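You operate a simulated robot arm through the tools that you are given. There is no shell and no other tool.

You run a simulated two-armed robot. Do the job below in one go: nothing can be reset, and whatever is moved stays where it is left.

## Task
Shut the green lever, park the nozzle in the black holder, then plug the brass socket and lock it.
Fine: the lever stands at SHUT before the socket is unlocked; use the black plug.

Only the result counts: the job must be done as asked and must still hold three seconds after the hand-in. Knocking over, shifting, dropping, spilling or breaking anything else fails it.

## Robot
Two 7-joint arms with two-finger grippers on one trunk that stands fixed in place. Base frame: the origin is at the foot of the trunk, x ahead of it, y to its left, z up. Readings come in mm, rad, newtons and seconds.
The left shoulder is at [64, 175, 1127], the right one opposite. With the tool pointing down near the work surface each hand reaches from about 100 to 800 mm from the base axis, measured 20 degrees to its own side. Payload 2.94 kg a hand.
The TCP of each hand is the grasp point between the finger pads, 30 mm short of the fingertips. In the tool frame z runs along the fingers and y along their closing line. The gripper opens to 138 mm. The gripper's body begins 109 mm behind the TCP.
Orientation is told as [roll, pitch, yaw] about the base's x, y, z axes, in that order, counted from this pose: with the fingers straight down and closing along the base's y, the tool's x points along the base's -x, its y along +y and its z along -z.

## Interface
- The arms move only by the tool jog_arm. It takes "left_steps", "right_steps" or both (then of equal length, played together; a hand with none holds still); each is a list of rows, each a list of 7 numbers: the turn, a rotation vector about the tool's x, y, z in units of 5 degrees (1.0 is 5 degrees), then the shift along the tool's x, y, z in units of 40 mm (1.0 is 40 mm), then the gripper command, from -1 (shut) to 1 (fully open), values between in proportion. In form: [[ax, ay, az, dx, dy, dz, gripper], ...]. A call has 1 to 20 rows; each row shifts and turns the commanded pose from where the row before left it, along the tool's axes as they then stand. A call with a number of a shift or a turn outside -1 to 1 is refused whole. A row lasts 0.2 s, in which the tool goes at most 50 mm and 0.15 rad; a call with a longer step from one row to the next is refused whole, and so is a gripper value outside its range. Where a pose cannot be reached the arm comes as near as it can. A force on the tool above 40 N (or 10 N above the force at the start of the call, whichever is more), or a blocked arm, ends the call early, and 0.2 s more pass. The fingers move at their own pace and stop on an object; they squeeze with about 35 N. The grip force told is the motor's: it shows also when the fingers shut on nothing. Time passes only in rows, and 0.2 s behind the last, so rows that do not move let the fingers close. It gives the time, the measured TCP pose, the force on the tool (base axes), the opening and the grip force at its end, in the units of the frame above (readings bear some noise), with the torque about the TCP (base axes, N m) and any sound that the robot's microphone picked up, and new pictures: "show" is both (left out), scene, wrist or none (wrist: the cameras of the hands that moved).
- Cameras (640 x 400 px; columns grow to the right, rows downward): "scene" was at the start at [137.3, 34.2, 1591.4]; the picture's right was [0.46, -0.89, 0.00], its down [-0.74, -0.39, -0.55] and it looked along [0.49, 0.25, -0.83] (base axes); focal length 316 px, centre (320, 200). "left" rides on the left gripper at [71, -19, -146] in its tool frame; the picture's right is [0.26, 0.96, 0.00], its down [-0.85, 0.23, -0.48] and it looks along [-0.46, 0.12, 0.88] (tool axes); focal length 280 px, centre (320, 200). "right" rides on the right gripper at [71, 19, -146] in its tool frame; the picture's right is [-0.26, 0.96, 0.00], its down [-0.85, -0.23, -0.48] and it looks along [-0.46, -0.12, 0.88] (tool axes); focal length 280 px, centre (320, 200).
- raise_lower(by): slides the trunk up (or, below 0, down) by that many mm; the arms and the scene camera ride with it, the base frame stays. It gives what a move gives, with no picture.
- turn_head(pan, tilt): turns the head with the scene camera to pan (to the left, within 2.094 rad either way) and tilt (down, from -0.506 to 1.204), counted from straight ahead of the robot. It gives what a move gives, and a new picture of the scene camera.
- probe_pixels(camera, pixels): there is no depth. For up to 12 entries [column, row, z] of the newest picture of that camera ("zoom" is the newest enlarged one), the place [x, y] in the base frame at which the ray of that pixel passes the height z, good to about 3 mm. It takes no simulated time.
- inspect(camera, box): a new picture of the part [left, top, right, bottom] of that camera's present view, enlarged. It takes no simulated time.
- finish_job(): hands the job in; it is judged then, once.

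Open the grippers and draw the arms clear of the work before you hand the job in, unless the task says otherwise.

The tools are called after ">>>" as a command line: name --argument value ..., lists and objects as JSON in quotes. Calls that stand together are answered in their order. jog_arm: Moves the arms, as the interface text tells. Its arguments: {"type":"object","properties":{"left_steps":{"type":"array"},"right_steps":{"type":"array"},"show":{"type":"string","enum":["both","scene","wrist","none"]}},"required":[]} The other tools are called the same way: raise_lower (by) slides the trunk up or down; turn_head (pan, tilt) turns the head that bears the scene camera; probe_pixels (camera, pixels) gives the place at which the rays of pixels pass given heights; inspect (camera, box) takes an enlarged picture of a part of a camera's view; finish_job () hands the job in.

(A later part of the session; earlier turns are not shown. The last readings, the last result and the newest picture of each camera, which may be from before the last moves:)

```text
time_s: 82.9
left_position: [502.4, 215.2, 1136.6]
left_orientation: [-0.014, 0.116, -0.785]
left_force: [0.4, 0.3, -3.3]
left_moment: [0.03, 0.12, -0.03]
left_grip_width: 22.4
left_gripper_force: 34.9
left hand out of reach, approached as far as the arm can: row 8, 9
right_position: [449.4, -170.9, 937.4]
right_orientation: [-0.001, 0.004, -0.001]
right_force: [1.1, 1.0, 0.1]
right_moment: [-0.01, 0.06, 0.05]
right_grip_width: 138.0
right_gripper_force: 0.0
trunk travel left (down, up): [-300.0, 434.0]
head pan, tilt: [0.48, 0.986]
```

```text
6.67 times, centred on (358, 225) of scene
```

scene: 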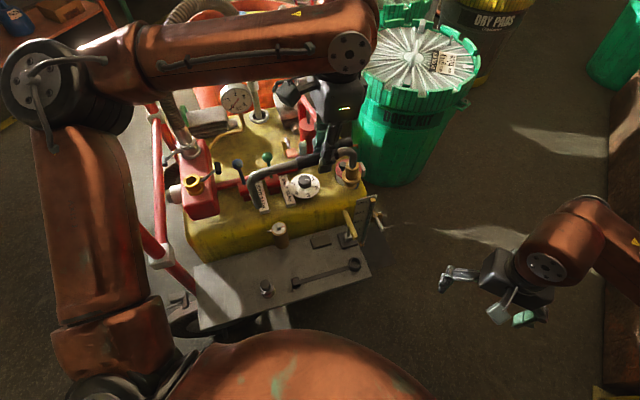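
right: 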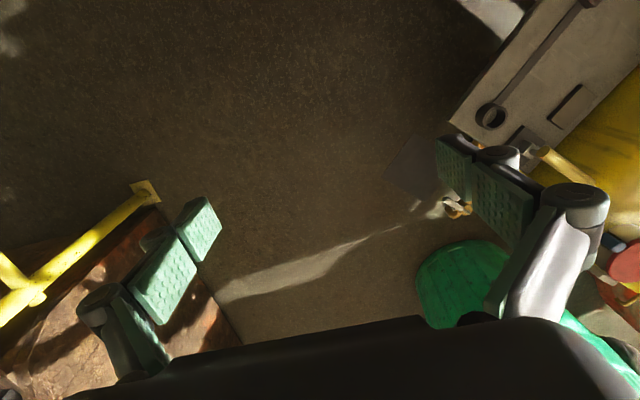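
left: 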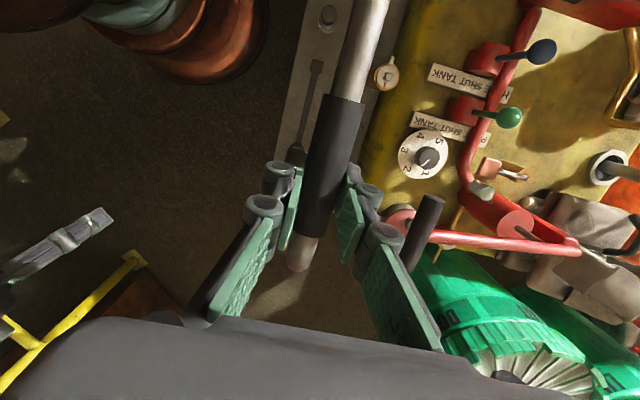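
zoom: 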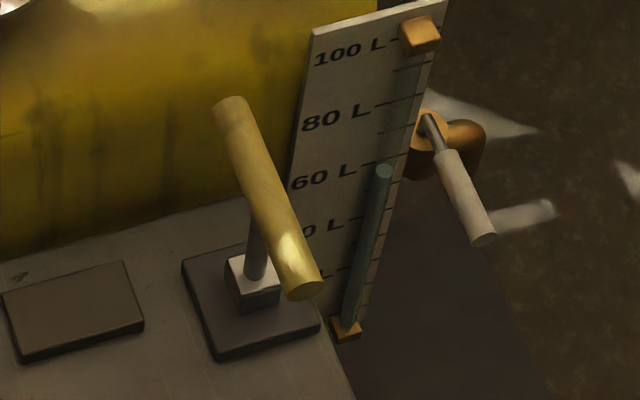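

The T-key's near end is about f 530, z 660, leaving ~20 mm to the coupler flange at the cup. I descend straight here to about z 936, then continue toward the cup.

>>> jog_arm --left_steps '[[0, 0, 0, -0.116, 0, 0.993, -0.8], [0, 0, 0, -0.116, 0, 0.993, -0.8], [0, 0, 0, -0.116, 0, 0.993, -0.8], [0, 0, 0, -0.116, 0, 0.993, -0.8], [0, 0, 0, -0.116, 0, 0.993, -0.8]]' --show "both"

```text
time_s: 84.1
left_position: [496.8, 215.7, 939.1]
left_orientation: [-0.011, 0.112, -0.788]
left_force: [0.4, 0.1, -3.6]
left_moment: [0.03, 0.05, 0.0]
left_grip_width: 22.4
left_gripper_force: 34.8
left hand out of reach, approached as far as the arm can: row 5
right_position: [448.6, -170.8, 937.0]
right_orientation: [0.001, 0.002, 0.0]
right_force: [0.1, 0.3, -0.6]
right_moment: [-0.01, 0.0, 0.02]
right_grip_width: 137.7
right_gripper_force: 0.1
trunk travel left (down, up): [-300.0, 434.0]
head pan, tilt: [0.48, 0.986]
```

scene: 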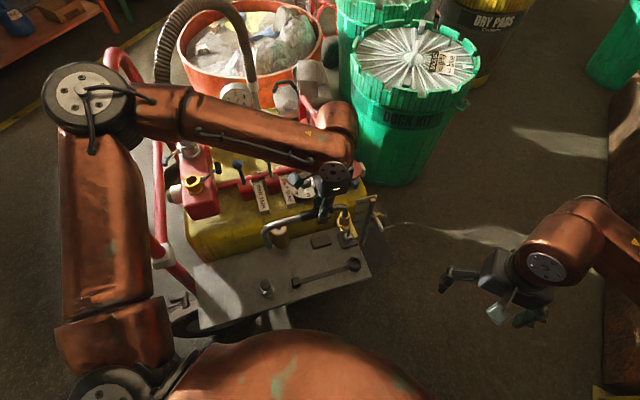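
left: 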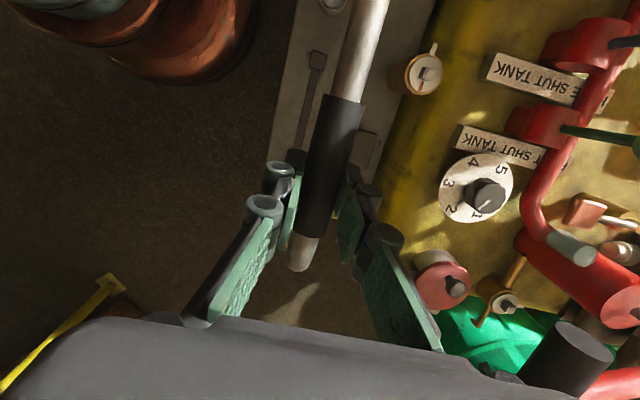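

Lower reach again needs the trunk lower. I lower it 100 mm; the hand goes to about z 839 with the nozzle's lowest point still near z 706.

>>> raise_lower --by -100

>>> jog_arm --left_steps '[[0, 0, 0, -0.4, -0.2, -0.05, -0.8], [0, 0, 0, -0.4, -0.2, -0.05, -0.8]]' --show "both"

```text
time_s: 85.4
left_position: [495.9, 215.0, 839.3]
left_orientation: [-0.012, 0.116, -0.79]
left_force: [-0.4, 0.4, -2.1]
left_moment: [0.04, 0.01, 0.02]
left_grip_width: 22.3
left_gripper_force: 35.4
right_position: [448.4, -172.4, 838.7]
right_orientation: [0.0, 0.0, 0.0]
right_force: [-0.9, -0.6, 0.8]
right_moment: [0.0, -0.04, -0.03]
right_grip_width: 137.9
right_gripper_force: 0.0
trunk travel left (down, up): [-200.0, 534.0]
head pan, tilt: [0.48, 0.986]
```

```text
time_s: 86.0
left_position: [501.8, 184.0, 844.6]
left_orientation: [-0.012, 0.114, -0.79]
left_force: [-0.2, -0.1, -3.0]
left_moment: [0.05, -0.01, 0.0]
left_grip_width: 22.2
left_gripper_force: 35.0
left hand out of reach, approached as far as the arm can: row 2
right_position: [447.5, -171.1, 838.3]
right_orientation: [0.001, 0.001, 0.001]
right_force: [-0.5, -0.7, -0.3]
right_moment: [-0.03, -0.03, 0.0]
right_grip_width: 138.1
right_gripper_force: 0.1
trunk travel left (down, up): [-200.0, 534.0]
head pan, tilt: [0.48, 0.986]
```

scene: 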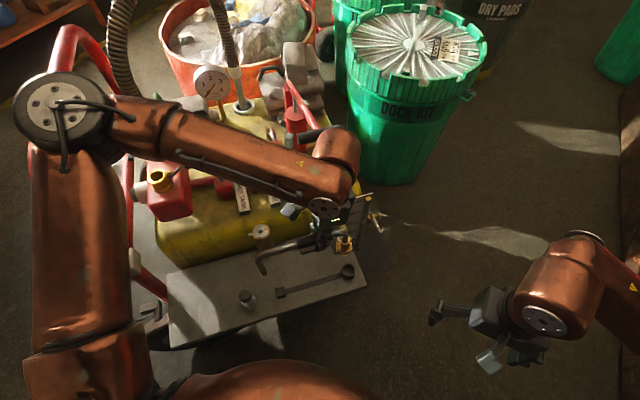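
left: 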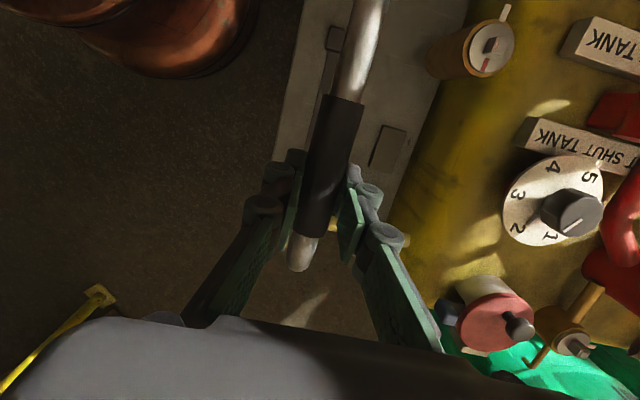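

Still short by about 20 mm laterally. Lowering another 80 mm keeps the nozzle bottom near z 632, clear of the tray items; the elbow stays well inside of the cart handle.

>>> raise_lower --by -80

>>> jog_arm --left_steps '[[0, 0, 0, -0.3, -0.05, -0.035, -0.8], [0, 0, 0, -0.35, -0.02, -0.04, -0.8]]' --show "both"

>>> inspect --camera "right" --box '[400, 0, 640, 150]'

```text
time_s: 87.2
left_position: [501.3, 184.7, 765.3]
left_orientation: [-0.012, 0.115, -0.792]
left_force: [-0.4, 0.4, -3.0]
left_moment: [0.02, 0.04, -0.01]
left_grip_width: 22.4
left_gripper_force: 35.2
right_position: [446.6, -171.2, 760.2]
right_orientation: [0.002, 0.001, 0.001]
right_force: [-0.6, 1.1, 0.5]
right_moment: [-0.02, -0.04, -0.02]
right_grip_width: 138.1
right_gripper_force: 0.2
trunk travel left (down, up): [-120.0, 614.0]
head pan, tilt: [0.48, 0.986]
```

```text
time_s: 87.8
left_position: [518.3, 165.2, 762.6]
left_orientation: [-0.016, 0.116, -0.79]
left_force: [0.8, 0.2, -3.3]
left_moment: [0.03, 0.03, -0.01]
left_grip_width: 22.4
left_gripper_force: 35.5
right_position: [447.5, -171.8, 757.1]
right_orientation: [0.002, 0.005, 0.001]
right_force: [0.8, -0.1, 0.1]
right_moment: [-0.01, 0.03, 0.05]
right_grip_width: 138.0
right_gripper_force: 0.0
trunk travel left (down, up): [-120.0, 614.0]
head pan, tilt: [0.48, 0.986]
```

scene: 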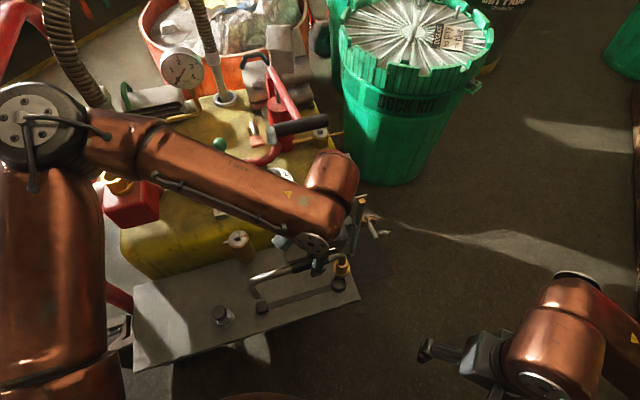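
left: 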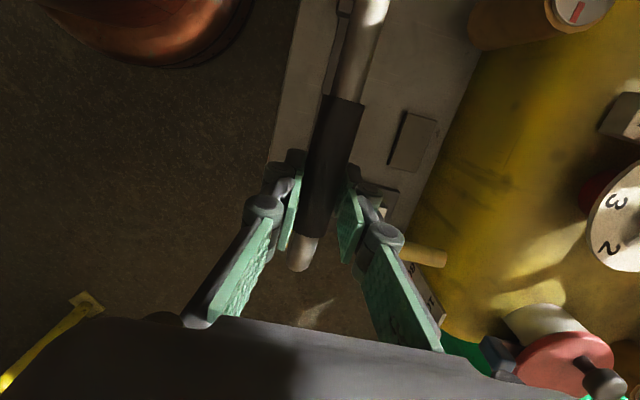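

```text
2.67 times, centred on (520, 75) of right
```

zoom: 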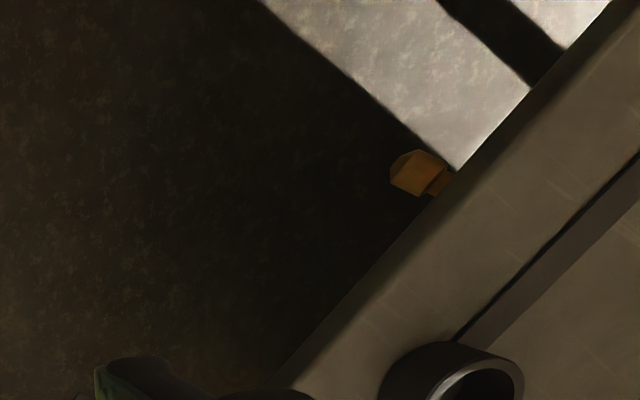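

Reached above the holder: hand at f 483, u −250. I zoom in the scene to compare the coupler with the cup and the spout with the block.

>>> inspect --camera "scene" --box '[235, 235, 379, 325]'

>>> inspect --camera "scene" --box '[310, 245, 374, 285]'

>>> inspect --camera "scene" --box '[235, 265, 299, 305]'

>>> inspect --camera "right" --box '[520, 80, 640, 155]'

```text
4.44 times, centred on (307, 280) of scene
```

zoom: 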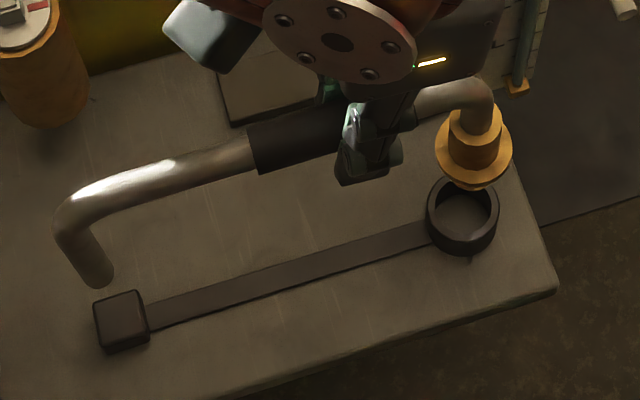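

```text
10.00 times, centred on (342, 265) of scene
```

zoom: 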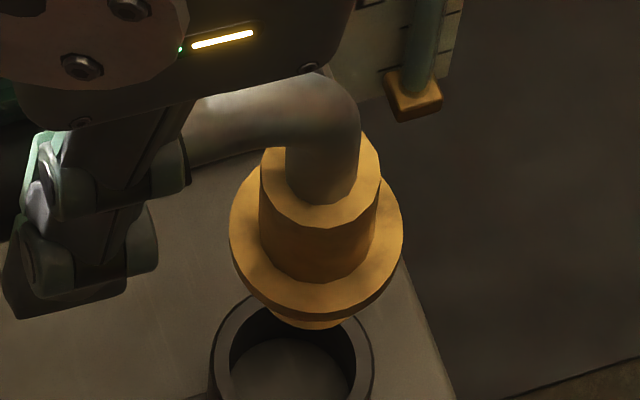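

```text
10.00 times, centred on (267, 285) of scene
```

zoom: 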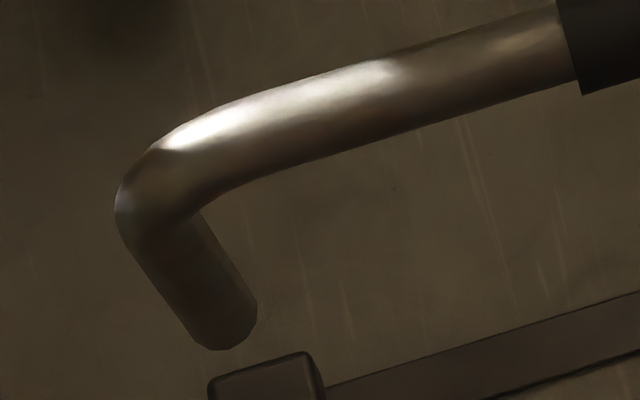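

```text
5.33 times, centred on (580, 118) of right
```

zoom: 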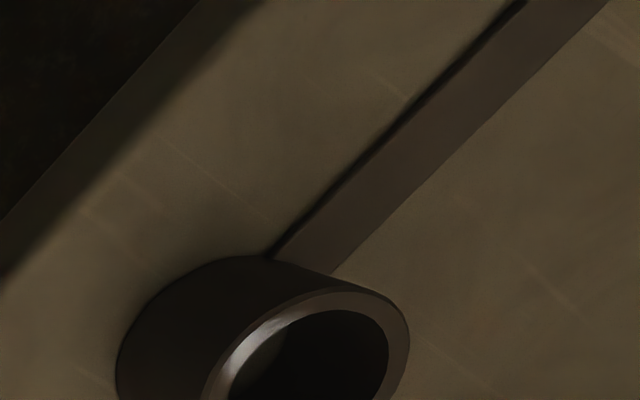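

The nozzle lies parallel above the strap. I probe coupler flange (342,269) at its height and cup rim (339,281) to compare their x,y, and spout end vs block.

>>> probe_pixels --camera "scene" --pixels '[[341.6, 269, 671], [342, 259, 709], [339.2, 280.8, 582], [257.5, 299.5, 646], [262, 303.5, 574], [341.8, 277.5, 632]]'

>>> inspect --camera "scene" --box '[316, 256, 364, 286]'

>>> inspect --camera "scene" --box '[240, 285, 288, 315]'

```text
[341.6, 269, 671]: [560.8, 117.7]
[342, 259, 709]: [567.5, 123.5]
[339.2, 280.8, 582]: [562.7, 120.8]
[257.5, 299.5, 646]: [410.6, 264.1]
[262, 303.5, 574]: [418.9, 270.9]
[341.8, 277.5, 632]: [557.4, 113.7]
```

```text
13.33 times, centred on (340, 271) of scene
```

zoom: 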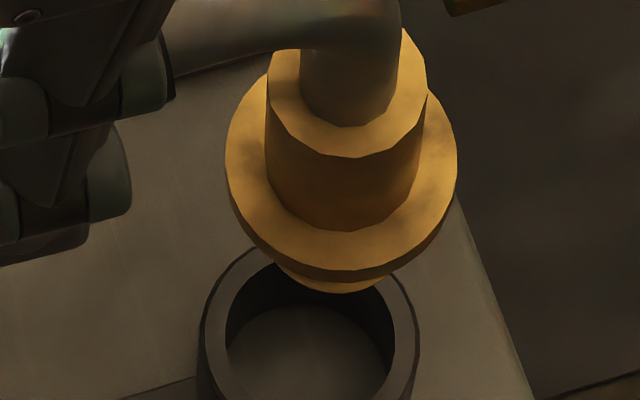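

```text
13.33 times, centred on (264, 300) of scene
```

zoom: 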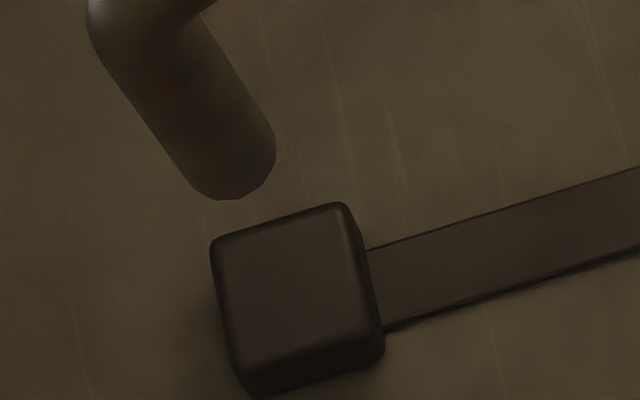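

The coupler axis is about 2–3 mm short in f of the cup centre. I lower 35 mm with a small correction so the male end hovers ~10 mm above the rim.

>>> jog_arm --left_steps '[[0, 0, 0, -0.04, 0.025, 0.435, -0.8], [0, 0, 0, -0.037, 0.025, 0.435, -0.8]]' --show "scene"

>>> inspect --camera "scene" --box '[316, 260, 364, 290]'

>>> inspect --camera "scene" --box '[240, 285, 288, 315]'

>>> inspect --camera "right" --box '[520, 60, 640, 135]'

```text
time_s: 88.4
left_position: [519.9, 166.8, 729.0]
left_orientation: [-0.012, 0.114, -0.792]
left_force: [0.0, 0.6, -2.8]
left_moment: [0.07, 0.01, 0.03]
left_grip_width: 22.0
left_gripper_force: 34.8
right_position: [447.3, -171.3, 759.0]
right_orientation: [0.002, 0.004, 0.0]
right_force: [0.5, 0.0, -1.5]
right_moment: [-0.03, 0.01, -0.03]
right_grip_width: 138.0
right_gripper_force: 0.0
trunk travel left (down, up): [-120.0, 614.0]
head pan, tilt: [0.48, 0.986]
```

scene: 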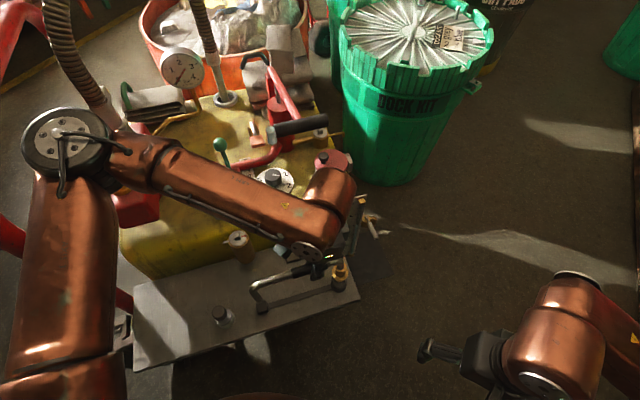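

```text
13.33 times, centred on (340, 275) of scene
```

zoom: 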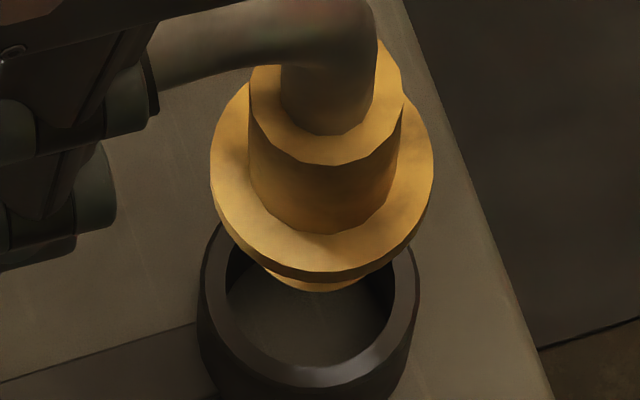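

```text
13.33 times, centred on (264, 300) of scene
```

zoom: 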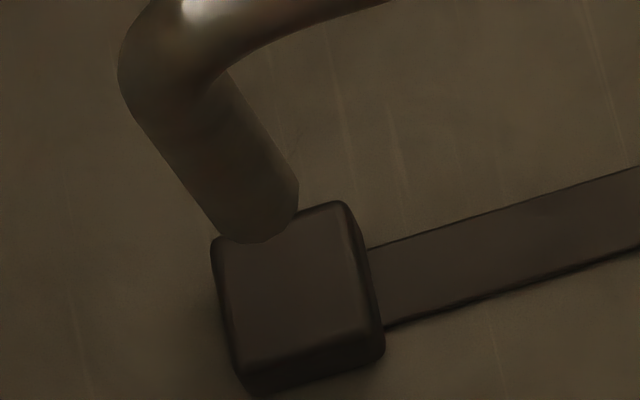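

```text
5.33 times, centred on (580, 98) of right
```

zoom: 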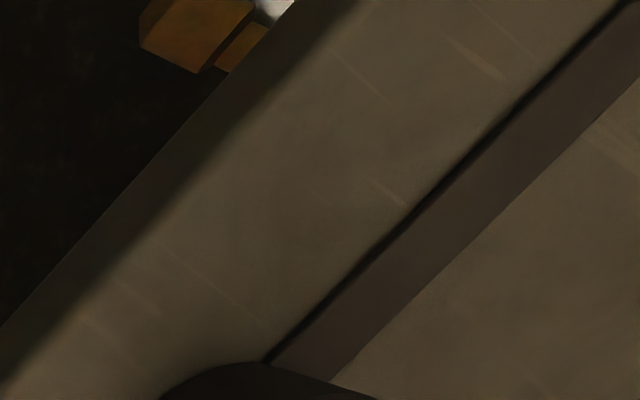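

I probe the flange, top ring and male-end centres at their heights against the cup rim, using the new zoomed ellipse centres.

>>> probe_pixels --camera "scene" --pixels '[[340.2, 272.1, 637.6], [340.5, 266.8, 674.9], [339.8, 276.9, 596.5], [339.2, 281.2, 582], [259.6, 301.6, 611], [263, 306.5, 574]]'

>>> inspect --camera "scene" --box '[324, 265, 356, 285]'

```text
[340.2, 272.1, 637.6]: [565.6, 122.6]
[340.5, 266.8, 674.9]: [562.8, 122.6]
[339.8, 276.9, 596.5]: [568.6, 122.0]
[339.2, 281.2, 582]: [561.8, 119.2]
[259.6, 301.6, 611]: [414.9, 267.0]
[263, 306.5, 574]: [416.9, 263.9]
```

```text
16.00 times, centred on (340, 275) of scene
```

zoom: 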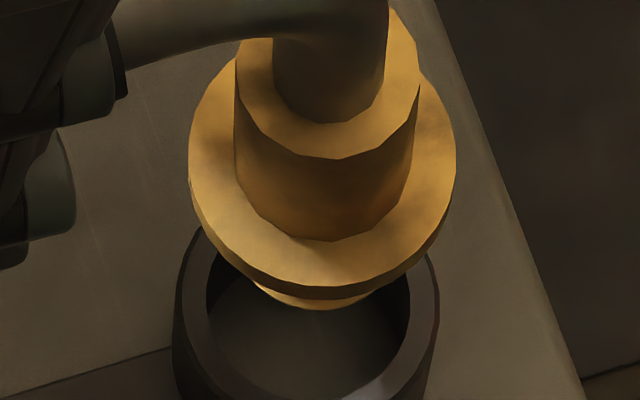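

The two estimates differ by a few mm, so I use the right wrist camera as a second viewpoint: I turn the right hand's yaw by +60° in place so it looks at the cup from the side.

>>> jog_arm --right_steps '[[0, 0, -1, 0, 0, 0, 1], [0, 0, -1, 0, 0, 0, 1], [0, 0, -1, 0, 0, 0, 1], [0, 0, -1, 0, 0, 0, 1], [0, 0, -1, 0, 0, 0, 1], [0, 0, -1, 0, 0, 0, 1], [0, 0, -1, 0, 0, 0, 1], [0, 0, -1, 0, 0, 0, 1], [0, 0, -1, 0, 0, 0, 1], [0, 0, -1, 0, 0, 0, 1], [0, 0, -1, 0, 0, 0, 1], [0, 0, -1, 0, 0, 0, 1]]' --show "wrist"

```text
time_s: 91.0
left_position: [518.8, 167.2, 728.4]
left_orientation: [-0.013, 0.113, -0.789]
left_force: [-0.3, -0.4, -3.5]
left_moment: [0.03, 0.06, -0.03]
left_grip_width: 22.3
left_gripper_force: 35.0
right_position: [446.7, -171.4, 757.8]
right_orientation: [0.002, 0.0, 1.048]
right_force: [0.0, -0.9, 0.2]
right_moment: [0.02, -0.01, 0.0]
right_grip_width: 137.8
right_gripper_force: 0.1
trunk travel left (down, up): [-120.0, 614.0]
head pan, tilt: [0.48, 0.986]
```

right: 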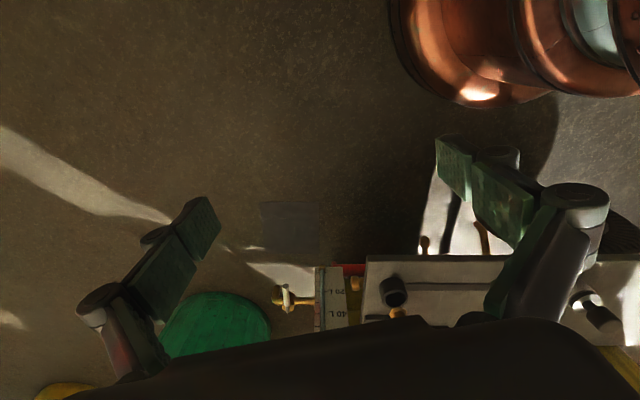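

The cup sits at the lower edge of that view, so I pitch the right hand 25° to look more level toward it.

>>> jog_arm --right_steps '[[0, -1, 0, 0, 0, 0, 1], [0, -1, 0, 0, 0, 0, 1], [0, -1, 0, 0, 0, 0, 1], [0, -1, 0, 0, 0, 0, 1], [0, -1, 0, 0, 0, 0, 1], [0, -1, 0, 0, 0, 0, 1]]' --show "wrist"

>>> inspect --camera "right" --box '[300, 100, 540, 250]'

```text
time_s: 92.4
left_position: [518.7, 166.2, 729.7]
left_orientation: [-0.015, 0.113, -0.79]
left_force: [0.0, 0.5, -4.3]
left_moment: [0.04, 0.04, -0.01]
left_grip_width: 22.2
left_gripper_force: 35.0
right_position: [446.8, -170.6, 758.0]
right_orientation: [0.002, -0.437, 1.046]
right_force: [0.4, 0.5, -0.4]
right_moment: [0.0, -0.02, 0.0]
right_grip_width: 138.3
right_gripper_force: 0.1
right hand out of reach, approached as far as the arm can: row 6
trunk travel left (down, up): [-120.0, 614.0]
head pan, tilt: [0.48, 0.986]
```

right: 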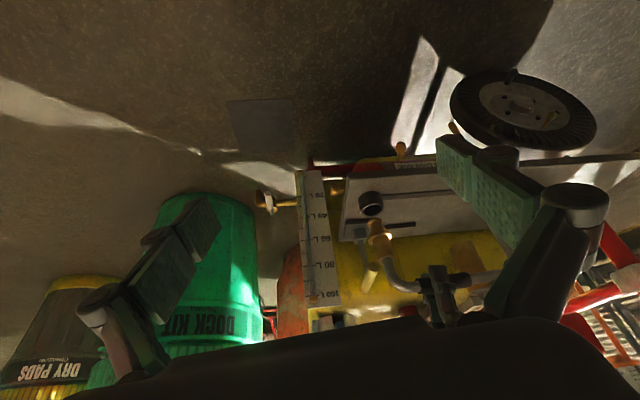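

```text
2.67 times, centred on (420, 175) of right
```

zoom: 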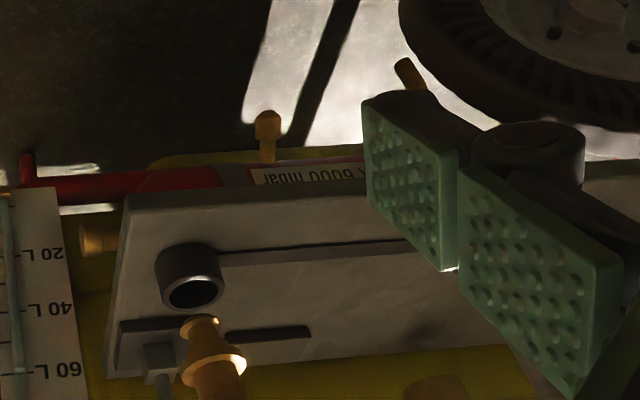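

Now the cup and coupler are seen nearly from the side (image upside-down). I zoom closer and probe the cup opening and the male end.

>>> inspect --camera "right" --box '[345, 185, 409, 225]'

>>> inspect --camera "right" --box '[345, 205, 409, 245]'

```text
10.00 times, centred on (377, 205) of right
```

zoom: 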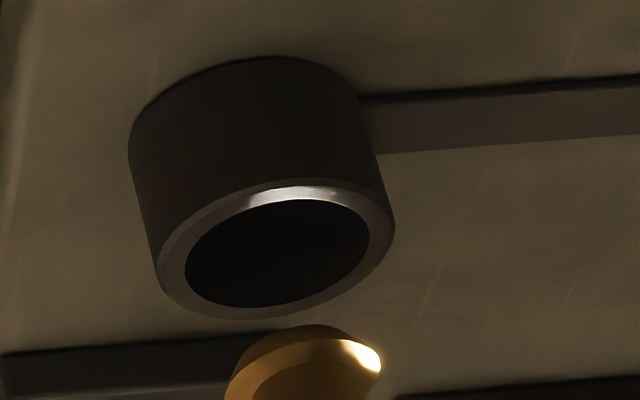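

```text
10.00 times, centred on (377, 225) of right
```

zoom: 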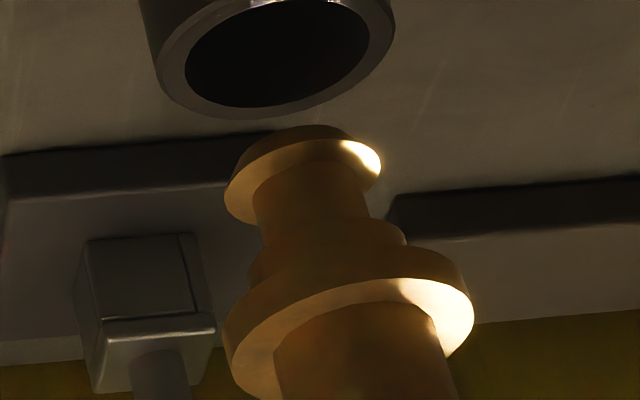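

>>> probe_pixels --camera "right" --pixels '[[372.6, 210, 582], [375.3, 222.5, 600], [379.8, 237.5, 637], [379.8, 237.5, 627], [375.3, 222.5, 590]]'

>>> probe_pixels --camera "scene" --pixels '[[340.2, 272.1, 637], [340.2, 272.1, 627], [339.8, 276.9, 600], [339.8, 276.9, 590], [339.2, 281.4, 582]]'

```text
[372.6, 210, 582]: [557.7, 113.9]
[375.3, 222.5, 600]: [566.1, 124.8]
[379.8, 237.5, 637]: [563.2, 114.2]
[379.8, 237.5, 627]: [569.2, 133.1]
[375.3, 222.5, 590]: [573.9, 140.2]
```

```text
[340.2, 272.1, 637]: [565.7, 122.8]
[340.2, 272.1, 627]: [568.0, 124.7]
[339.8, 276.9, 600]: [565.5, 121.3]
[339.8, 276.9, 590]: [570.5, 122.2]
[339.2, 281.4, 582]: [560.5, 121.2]
```

Combined views put the coupler about 3 mm too far in f, with u within 1 mm. I correct by −3 mm in f and lower in 8 mm steps, watching for contact force.

>>> jog_arm --left_steps '[[0, 0, 0, 0.012, -0.075, 0, -0.8], [0, 0, 0, -0.023, 0, 0.1985, -0.8], [0, 0, 0, -0.023, 0, 0.1985, -0.8]]' --show "scene"

>>> inspect --camera "right" --box '[345, 190, 409, 230]'

>>> inspect --camera "scene" --box '[316, 260, 364, 290]'

```text
time_s: 93.2
left_position: [511.5, 166.7, 717.5]
left_orientation: [-0.014, 0.115, -0.791]
left_force: [0.1, 1.0, -3.9]
left_moment: [0.07, 0.02, 0.01]
left_grip_width: 22.5
left_gripper_force: 35.1
left hand out of reach, approached as far as the arm can: row 2
right_position: [448.2, -171.0, 757.0]
right_orientation: [0.001, -0.438, 1.047]
right_force: [0.4, 0.8, 0.3]
right_moment: [0.03, -0.02, 0.04]
right_grip_width: 138.0
right_gripper_force: 0.1
trunk travel left (down, up): [-120.0, 614.0]
head pan, tilt: [0.48, 0.986]
```

scene: 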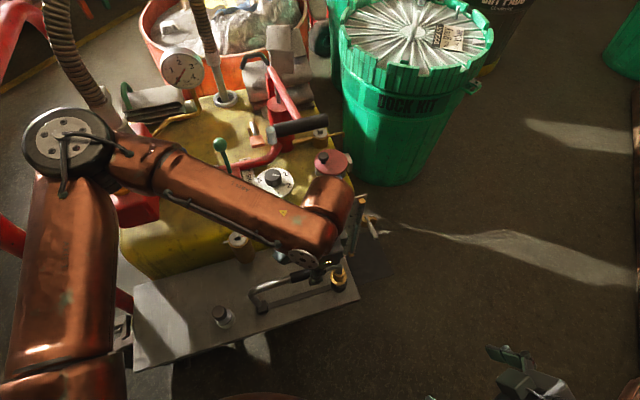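

```text
10.00 times, centred on (377, 210) of right
```

zoom: 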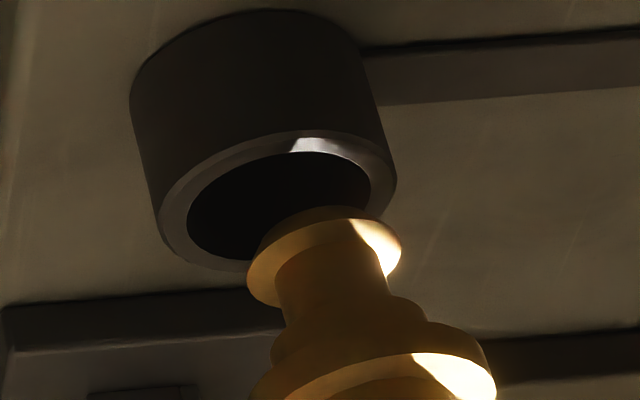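

```text
13.33 times, centred on (340, 275) of scene
```

zoom: 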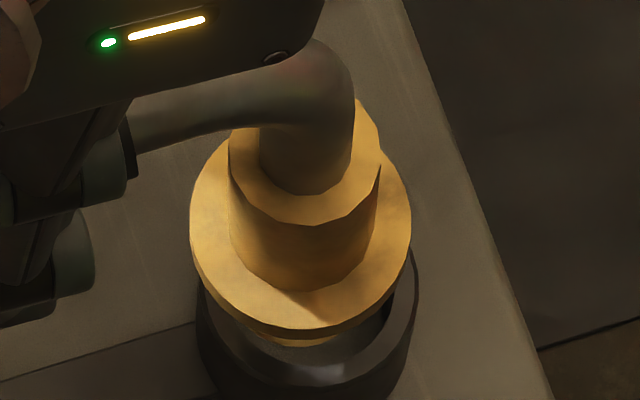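

The arm is at its limit again and slid 7 mm in u. I raise the hand 80 mm, lower the trunk 80 mm more, and retry.

>>> jog_arm --left_steps '[[0, 0, 0, 0.087, 0, -0.745, -0.8], [0, 0, 0, 0.087, 0, -0.745, -0.8], [0, 0, 0, 0.058, 0, -0.5, -0.8]]' --show "none"

>>> raise_lower --by -80

>>> jog_arm --left_steps '[[0, 0, 0, -0.16, 0.05, 0, -0.8]]' --show "both"

>>> inspect --camera "right" --box '[300, 120, 540, 270]'

```text
time_s: 94.0
left_position: [510.6, 165.6, 799.5]
left_orientation: [-0.015, 0.117, -0.791]
left_force: [-0.1, -1.1, -2.5]
left_moment: [0.06, 0.03, 0.02]
left_grip_width: 22.3
left_gripper_force: 35.3
right_position: [446.6, -171.4, 758.5]
right_orientation: [0.002, -0.437, 1.047]
right_force: [-0.8, 0.3, -0.9]
right_moment: [-0.01, 0.01, 0.0]
right_grip_width: 137.9
right_gripper_force: 0.0
trunk travel left (down, up): [-120.0, 614.0]
head pan, tilt: [0.48, 0.986]
```

```text
time_s: 95.1
left_position: [516.5, 165.9, 717.8]
left_orientation: [-0.018, 0.12, -0.793]
left_force: [-0.9, -0.3, -2.8]
left_moment: [0.04, 0.01, -0.03]
left_grip_width: 22.3
left_gripper_force: 35.0
right_position: [455.3, -171.9, 672.9]
right_orientation: [0.028, -0.425, 1.036]
right_force: [0.0, -0.5, 0.8]
right_moment: [0.03, -0.04, -0.04]
right_grip_width: 138.3
right_gripper_force: 0.1
trunk travel left (down, up): [-40.0, 694.0]
head pan, tilt: [0.48, 0.986]
```

```text
time_s: 95.5
left_position: [513.8, 162.3, 721.6]
left_orientation: [-0.006, 0.113, -0.791]
left_force: [-0.3, 0.6, -3.5]
left_moment: [0.07, 0.05, -0.02]
left_grip_width: 22.4
left_gripper_force: 35.2
right_position: [446.5, -172.7, 676.5]
right_orientation: [0.015, -0.429, 1.042]
right_force: [-0.3, 0.1, -0.6]
right_moment: [-0.01, -0.05, 0.0]
right_grip_width: 137.9
right_gripper_force: 0.1
trunk travel left (down, up): [-40.0, 694.0]
head pan, tilt: [0.48, 0.986]
```

scene: 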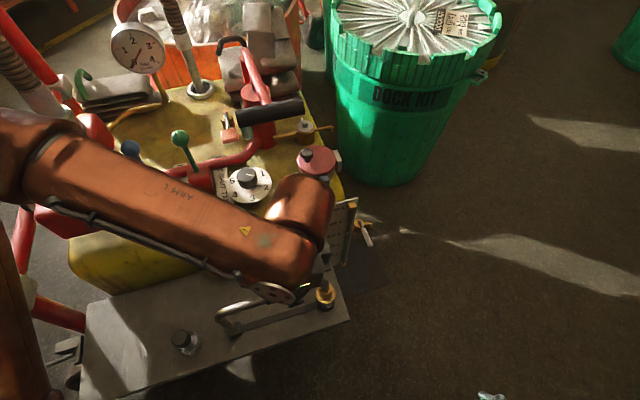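
left: 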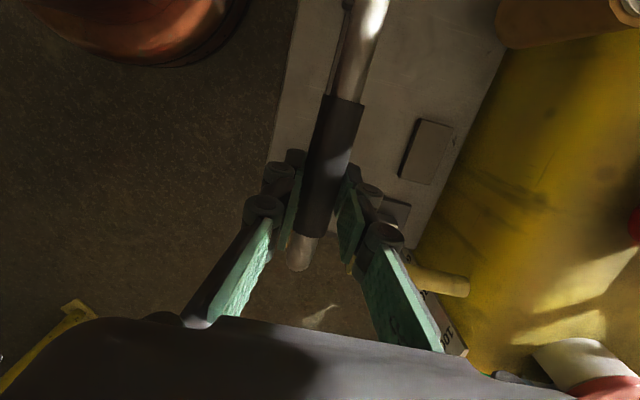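

```text
2.67 times, centred on (420, 195) of right
```

zoom: 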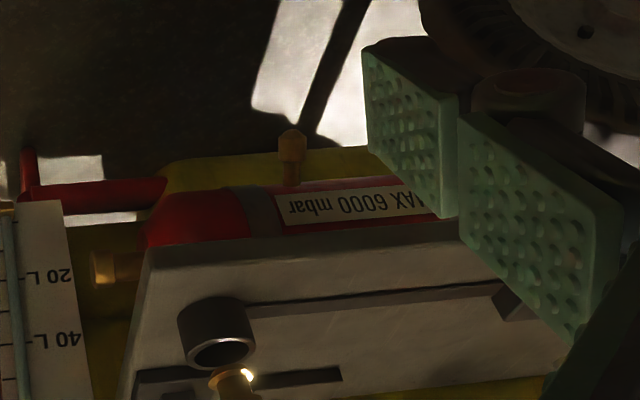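

Now at f 478, u −248.6; the target is f 481.3. I correct +3.3 mm and lower in two 6 mm steps.

>>> jog_arm --left_steps '[[0, 0, 0, 0, 0.083, 0, -0.8], [0, 0, 0, -0.018, 0, 0.15, -0.8]]' --show "scene"

>>> inspect --camera "right" --box '[355, 230, 419, 270]'

>>> inspect --camera "scene" --box '[300, 275, 348, 305]'

```text
time_s: 96.1
left_position: [520.3, 165.1, 712.6]
left_orientation: [-0.012, 0.116, -0.792]
left_force: [-0.3, -0.2, -2.9]
left_moment: [0.06, 0.02, -0.01]
left_grip_width: 22.4
left_gripper_force: 35.1
right_position: [451.1, -171.3, 673.9]
right_orientation: [0.022, -0.427, 1.039]
right_force: [0.4, -0.5, 0.2]
right_moment: [0.01, -0.03, -0.02]
right_grip_width: 138.1
right_gripper_force: 0.1
trunk travel left (down, up): [-40.0, 694.0]
head pan, tilt: [0.48, 0.986]
```

scene: 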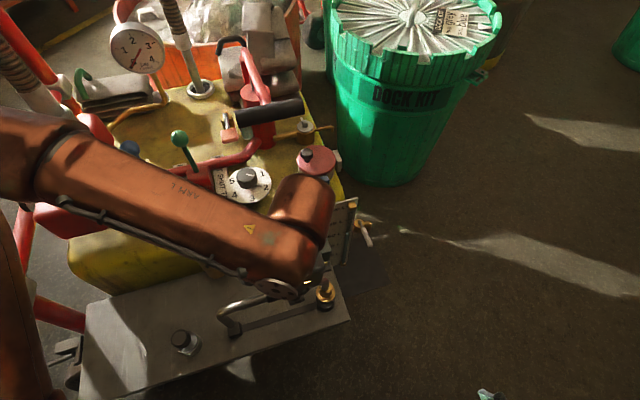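

```text
10.00 times, centred on (387, 250) of right
```

zoom: 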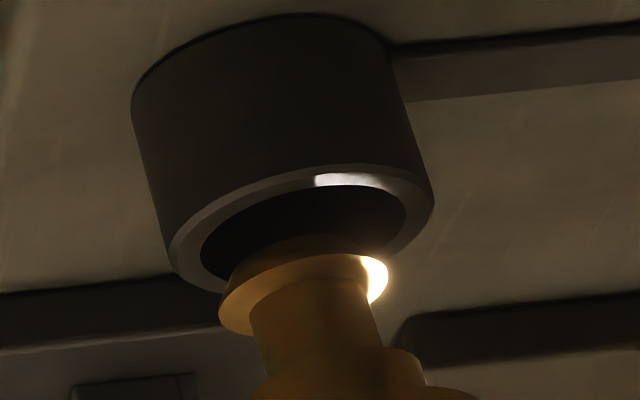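

```text
13.33 times, centred on (324, 290) of scene
```

zoom: 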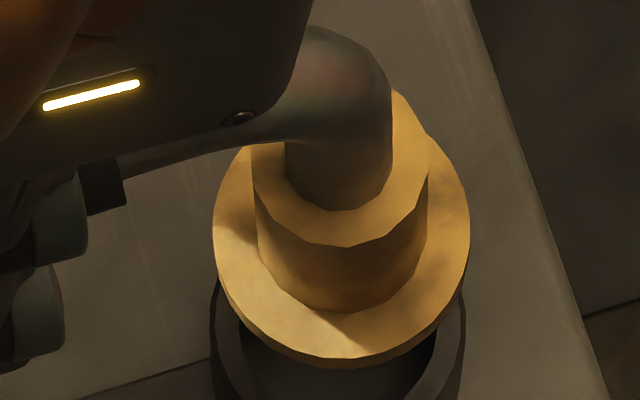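

The right view shows the male end ~3 mm too far toward −u and the reading says f is 3 mm too far. I correct both without lowering.

>>> jog_arm --left_steps '[[0, 0, 0, 0.06, -0.08, 0, -0.8], [0, 0, 0, 0, 0, 0, -0.8]]' --show "scene"

>>> inspect --camera "right" --box '[355, 230, 419, 270]'

>>> inspect --camera "scene" --box '[300, 275, 348, 305]'

```text
time_s: 96.7
left_position: [516.1, 164.7, 711.2]
left_orientation: [-0.015, 0.117, -0.79]
left_force: [-0.3, 0.6, -2.8]
left_moment: [0.05, 0.07, 0.0]
left_grip_width: 22.1
left_gripper_force: 34.6
right_position: [452.5, -172.8, 673.2]
right_orientation: [0.021, -0.425, 1.04]
right_force: [0.1, 1.2, 0.0]
right_moment: [-0.04, -0.01, 0.05]
right_grip_width: 137.9
right_gripper_force: 0.1
trunk travel left (down, up): [-40.0, 694.0]
head pan, tilt: [0.48, 0.986]
```

scene: 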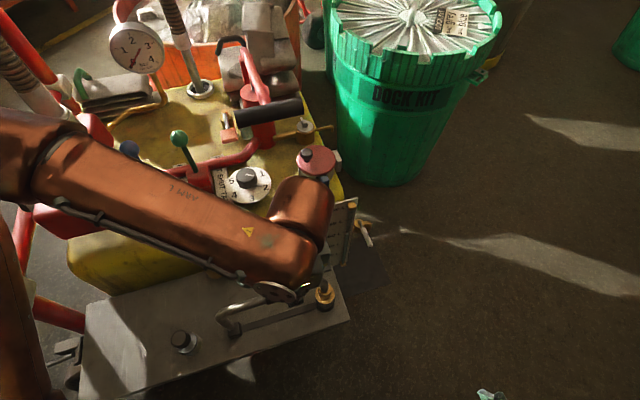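

```text
10.00 times, centred on (387, 250) of right
```

zoom: 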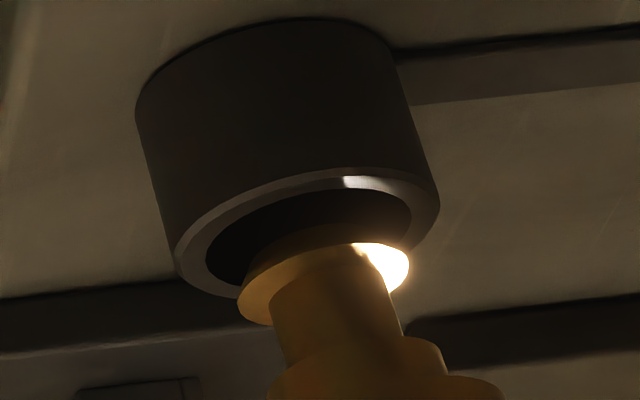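

```text
13.33 times, centred on (324, 290) of scene
```

zoom: 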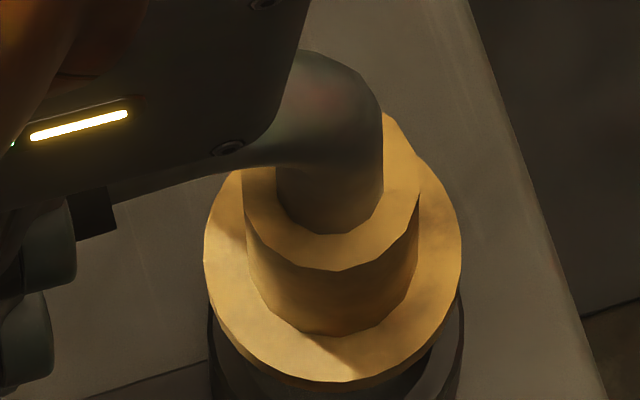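

Both axes now line up (disc axis meets the rim centre in the right view; hand at f 481.4, u −248.5). I lower in 6 mm steps.

>>> jog_arm --left_steps '[[0, 0, 0, -0.018, 0, 0.15, -0.8], [0, 0, 0, -0.018, 0, 0.15, -0.8]]' --show "scene"

>>> inspect --camera "right" --box '[355, 230, 419, 270]'

>>> inspect --camera "scene" --box '[300, 275, 348, 305]'

```text
time_s: 97.3
left_position: [517.4, 166.2, 699.9]
left_orientation: [-0.013, 0.118, -0.793]
left_force: [0.0, -0.4, -3.5]
left_moment: [0.01, 0.07, 0.05]
left_grip_width: 22.3
left_gripper_force: 34.6
right_position: [451.5, -170.8, 673.0]
right_orientation: [0.022, -0.426, 1.041]
right_force: [0.1, -0.1, 0.7]
right_moment: [0.01, 0.03, -0.01]
right_grip_width: 137.9
right_gripper_force: 0.1
trunk travel left (down, up): [-40.0, 694.0]
head pan, tilt: [0.48, 0.986]
```

scene: 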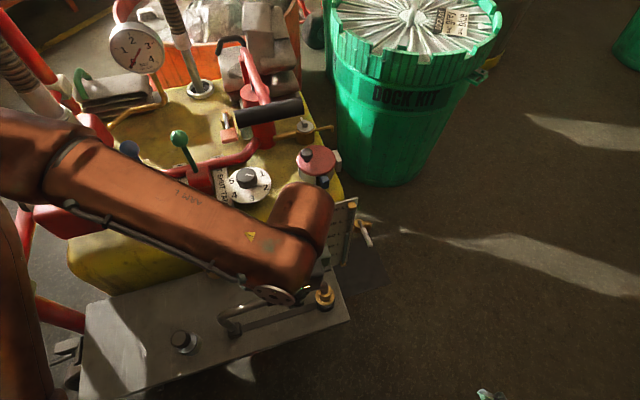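

```text
10.00 times, centred on (387, 250) of right
```

zoom: 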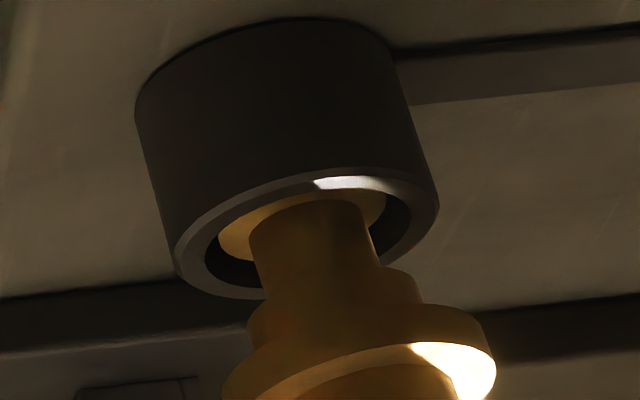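

```text
13.33 times, centred on (324, 290) of scene
```

zoom: 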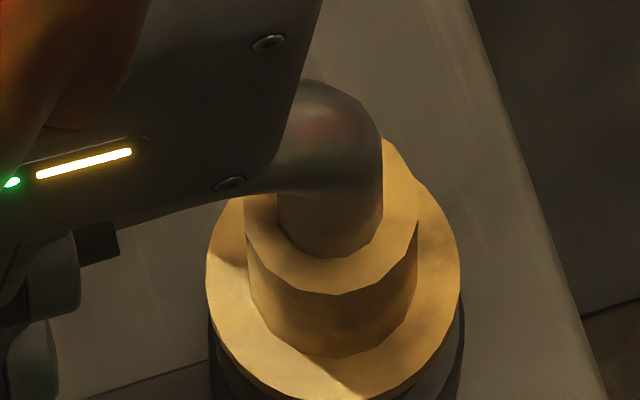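

The male end has entered the cup with no contact force. I keep lowering in 3 mm steps until it seats.

>>> jog_arm --left_steps '[[0, 0, 0, -0.009, 0, 0.075, -0.8], [0, 0, 0, -0.009, 0, 0.075, -0.8]]' --show "none"

>>> inspect --camera "right" --box '[355, 230, 419, 270]'

>>> inspect --camera "scene" --box '[200, 275, 360, 375]'

```text
time_s: 97.9
left_position: [516.3, 164.3, 694.8]
left_orientation: [-0.012, 0.116, -0.789]
left_force: [-0.6, 0.2, -3.1]
left_moment: [0.07, 0.05, -0.05]
left_grip_width: 22.2
left_gripper_force: 34.7
right_position: [450.3, -171.2, 672.4]
right_orientation: [0.022, -0.426, 1.04]
right_force: [-0.1, 0.4, -0.8]
right_moment: [0.02, 0.02, 0.0]
right_grip_width: 138.0
right_gripper_force: 0.2
trunk travel left (down, up): [-40.0, 694.0]
head pan, tilt: [0.48, 0.986]
```

```text
10.00 times, centred on (387, 250) of right
```

zoom: 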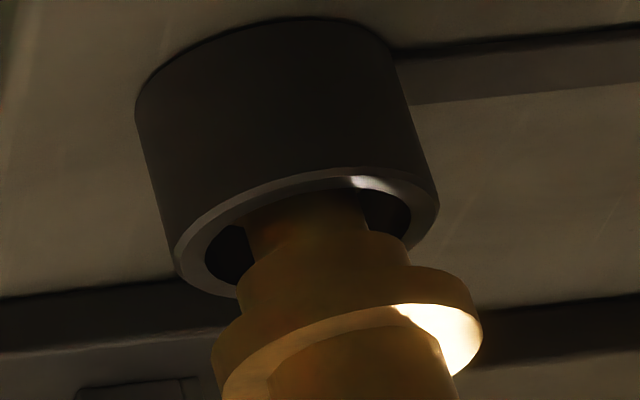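

```text
4.00 times, centred on (280, 325) of scene
```

zoom: 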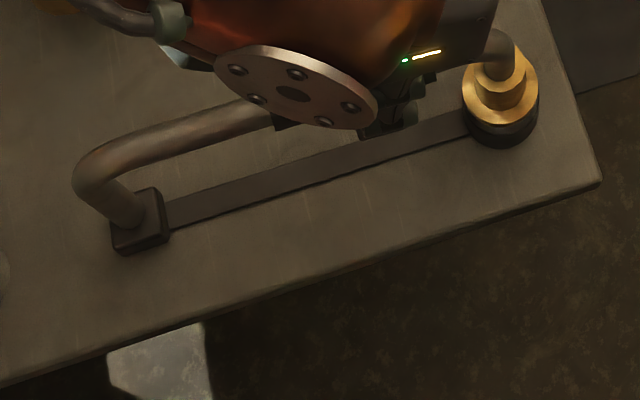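

>>> jog_arm --left_steps '[[0, 0, 0, -0.009, 0, 0.075, -0.8], [0, 0, 0, -0.009, 0, 0.075, -0.8], [0, 0, 0, -0.009, 0, 0.075, -0.8]]' --show "none"

>>> inspect --camera "right" --box '[355, 230, 419, 270]'

>>> inspect --camera "scene" --box '[200, 295, 280, 345]'

```text
time_s: 98.7
left_position: [515.6, 165.0, 684.9]
left_orientation: [-0.012, 0.117, -0.79]
left_force: [-1.3, -0.8, 4.7]
left_moment: [0.77, 0.79, 0.06]
left_grip_width: 22.4
left_gripper_force: 35.4
right_position: [451.0, -170.7, 672.5]
right_orientation: [0.023, -0.427, 1.04]
right_force: [0.4, -0.3, -0.1]
right_moment: [-0.02, 0.03, 0.01]
right_grip_width: 137.9
right_gripper_force: 0.0
trunk travel left (down, up): [-40.0, 694.0]
head pan, tilt: [0.48, 0.986]
```

```text
10.00 times, centred on (387, 250) of right
```

zoom: 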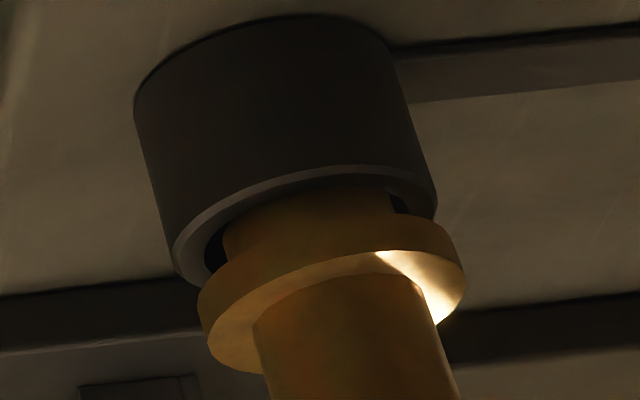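

```text
8.00 times, centred on (240, 320) of scene
```

zoom: 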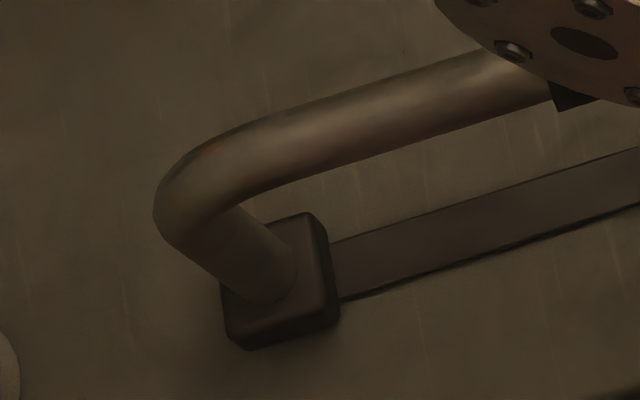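

Contact is at the spout tip on the block (moment arm ≈138 mm along u), while the coupler is still a bit high. I level it by a further 1.5° (spout up) and continue lowering gently.

>>> jog_arm --left_steps '[[0, 0.3, 0, 0, 0, 0, -0.8], [0, 0, 0, -0.009, 0, 0.05, -0.8]]' --show "none"

>>> inspect --camera "right" --box '[355, 230, 419, 270]'

```text
time_s: 99.3
left_position: [516.1, 165.4, 683.9]
left_orientation: [-0.015, 0.143, -0.79]
left_force: [-0.5, 0.1, -2.7]
left_moment: [0.04, 0.05, -0.04]
left_grip_width: 22.1
left_gripper_force: 35.2
right_position: [450.5, -171.8, 672.8]
right_orientation: [0.024, -0.425, 1.04]
right_force: [-0.1, -0.1, 0.8]
right_moment: [0.01, 0.0, 0.04]
right_grip_width: 138.1
right_gripper_force: 0.2
trunk travel left (down, up): [-40.0, 694.0]
head pan, tilt: [0.48, 0.986]
```

```text
10.00 times, centred on (387, 250) of right
```

zoom: 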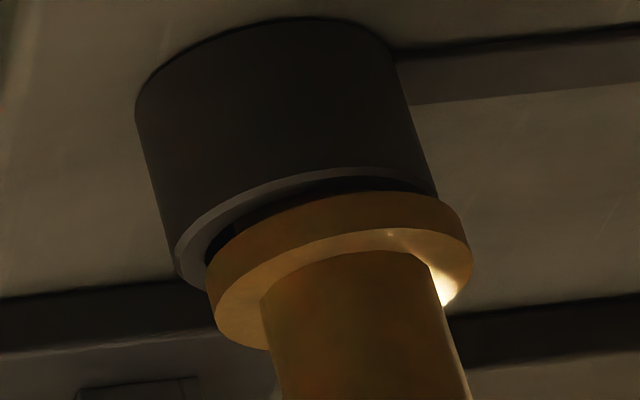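

>>> jog_arm --left_steps '[[0, 0, 0, -0.006, 0, 0.05, -0.8], [0, 0, 0, -0.006, 0, 0.05, -0.8]]' --show "none"

>>> inspect --camera "right" --box '[355, 230, 419, 270]'

>>> inspect --camera "scene" --box '[200, 275, 360, 375]'

```text
time_s: 99.9
left_position: [516.0, 163.6, 682.4]
left_orientation: [-0.008, 0.14, -0.79]
left_force: [-1.8, 4.6, 24.5]
left_moment: [0.58, 0.48, 0.0]
left_grip_width: 22.4
left_gripper_force: 34.7
right_position: [450.0, -171.5, 673.7]
right_orientation: [0.022, -0.427, 1.04]
right_force: [-0.1, 1.1, 0.8]
right_moment: [-0.03, 0.03, 0.03]
right_grip_width: 137.9
right_gripper_force: 0.1
trunk travel left (down, up): [-40.0, 694.0]
head pan, tilt: [0.48, 0.986]
```

```text
10.00 times, centred on (387, 250) of right
```

zoom: 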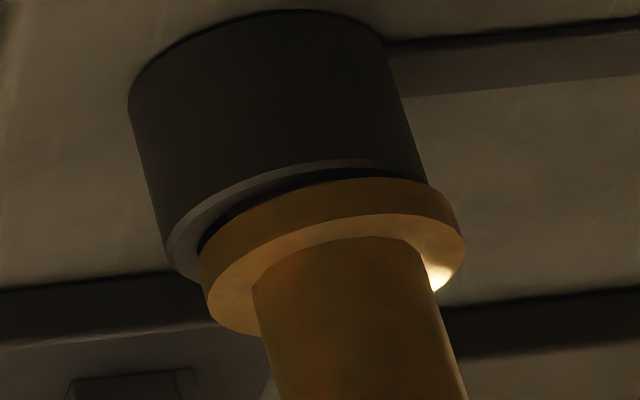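

```text
4.00 times, centred on (280, 325) of scene
```

zoom: 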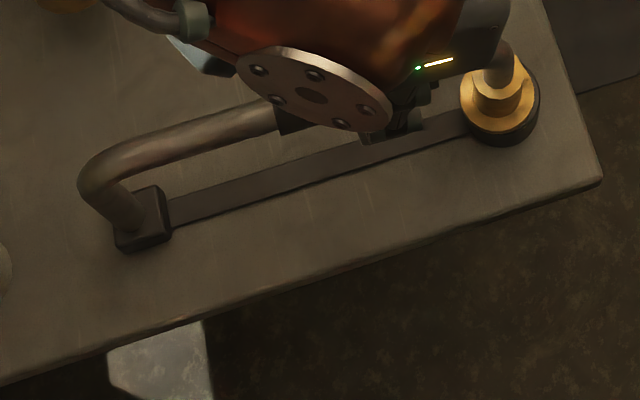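

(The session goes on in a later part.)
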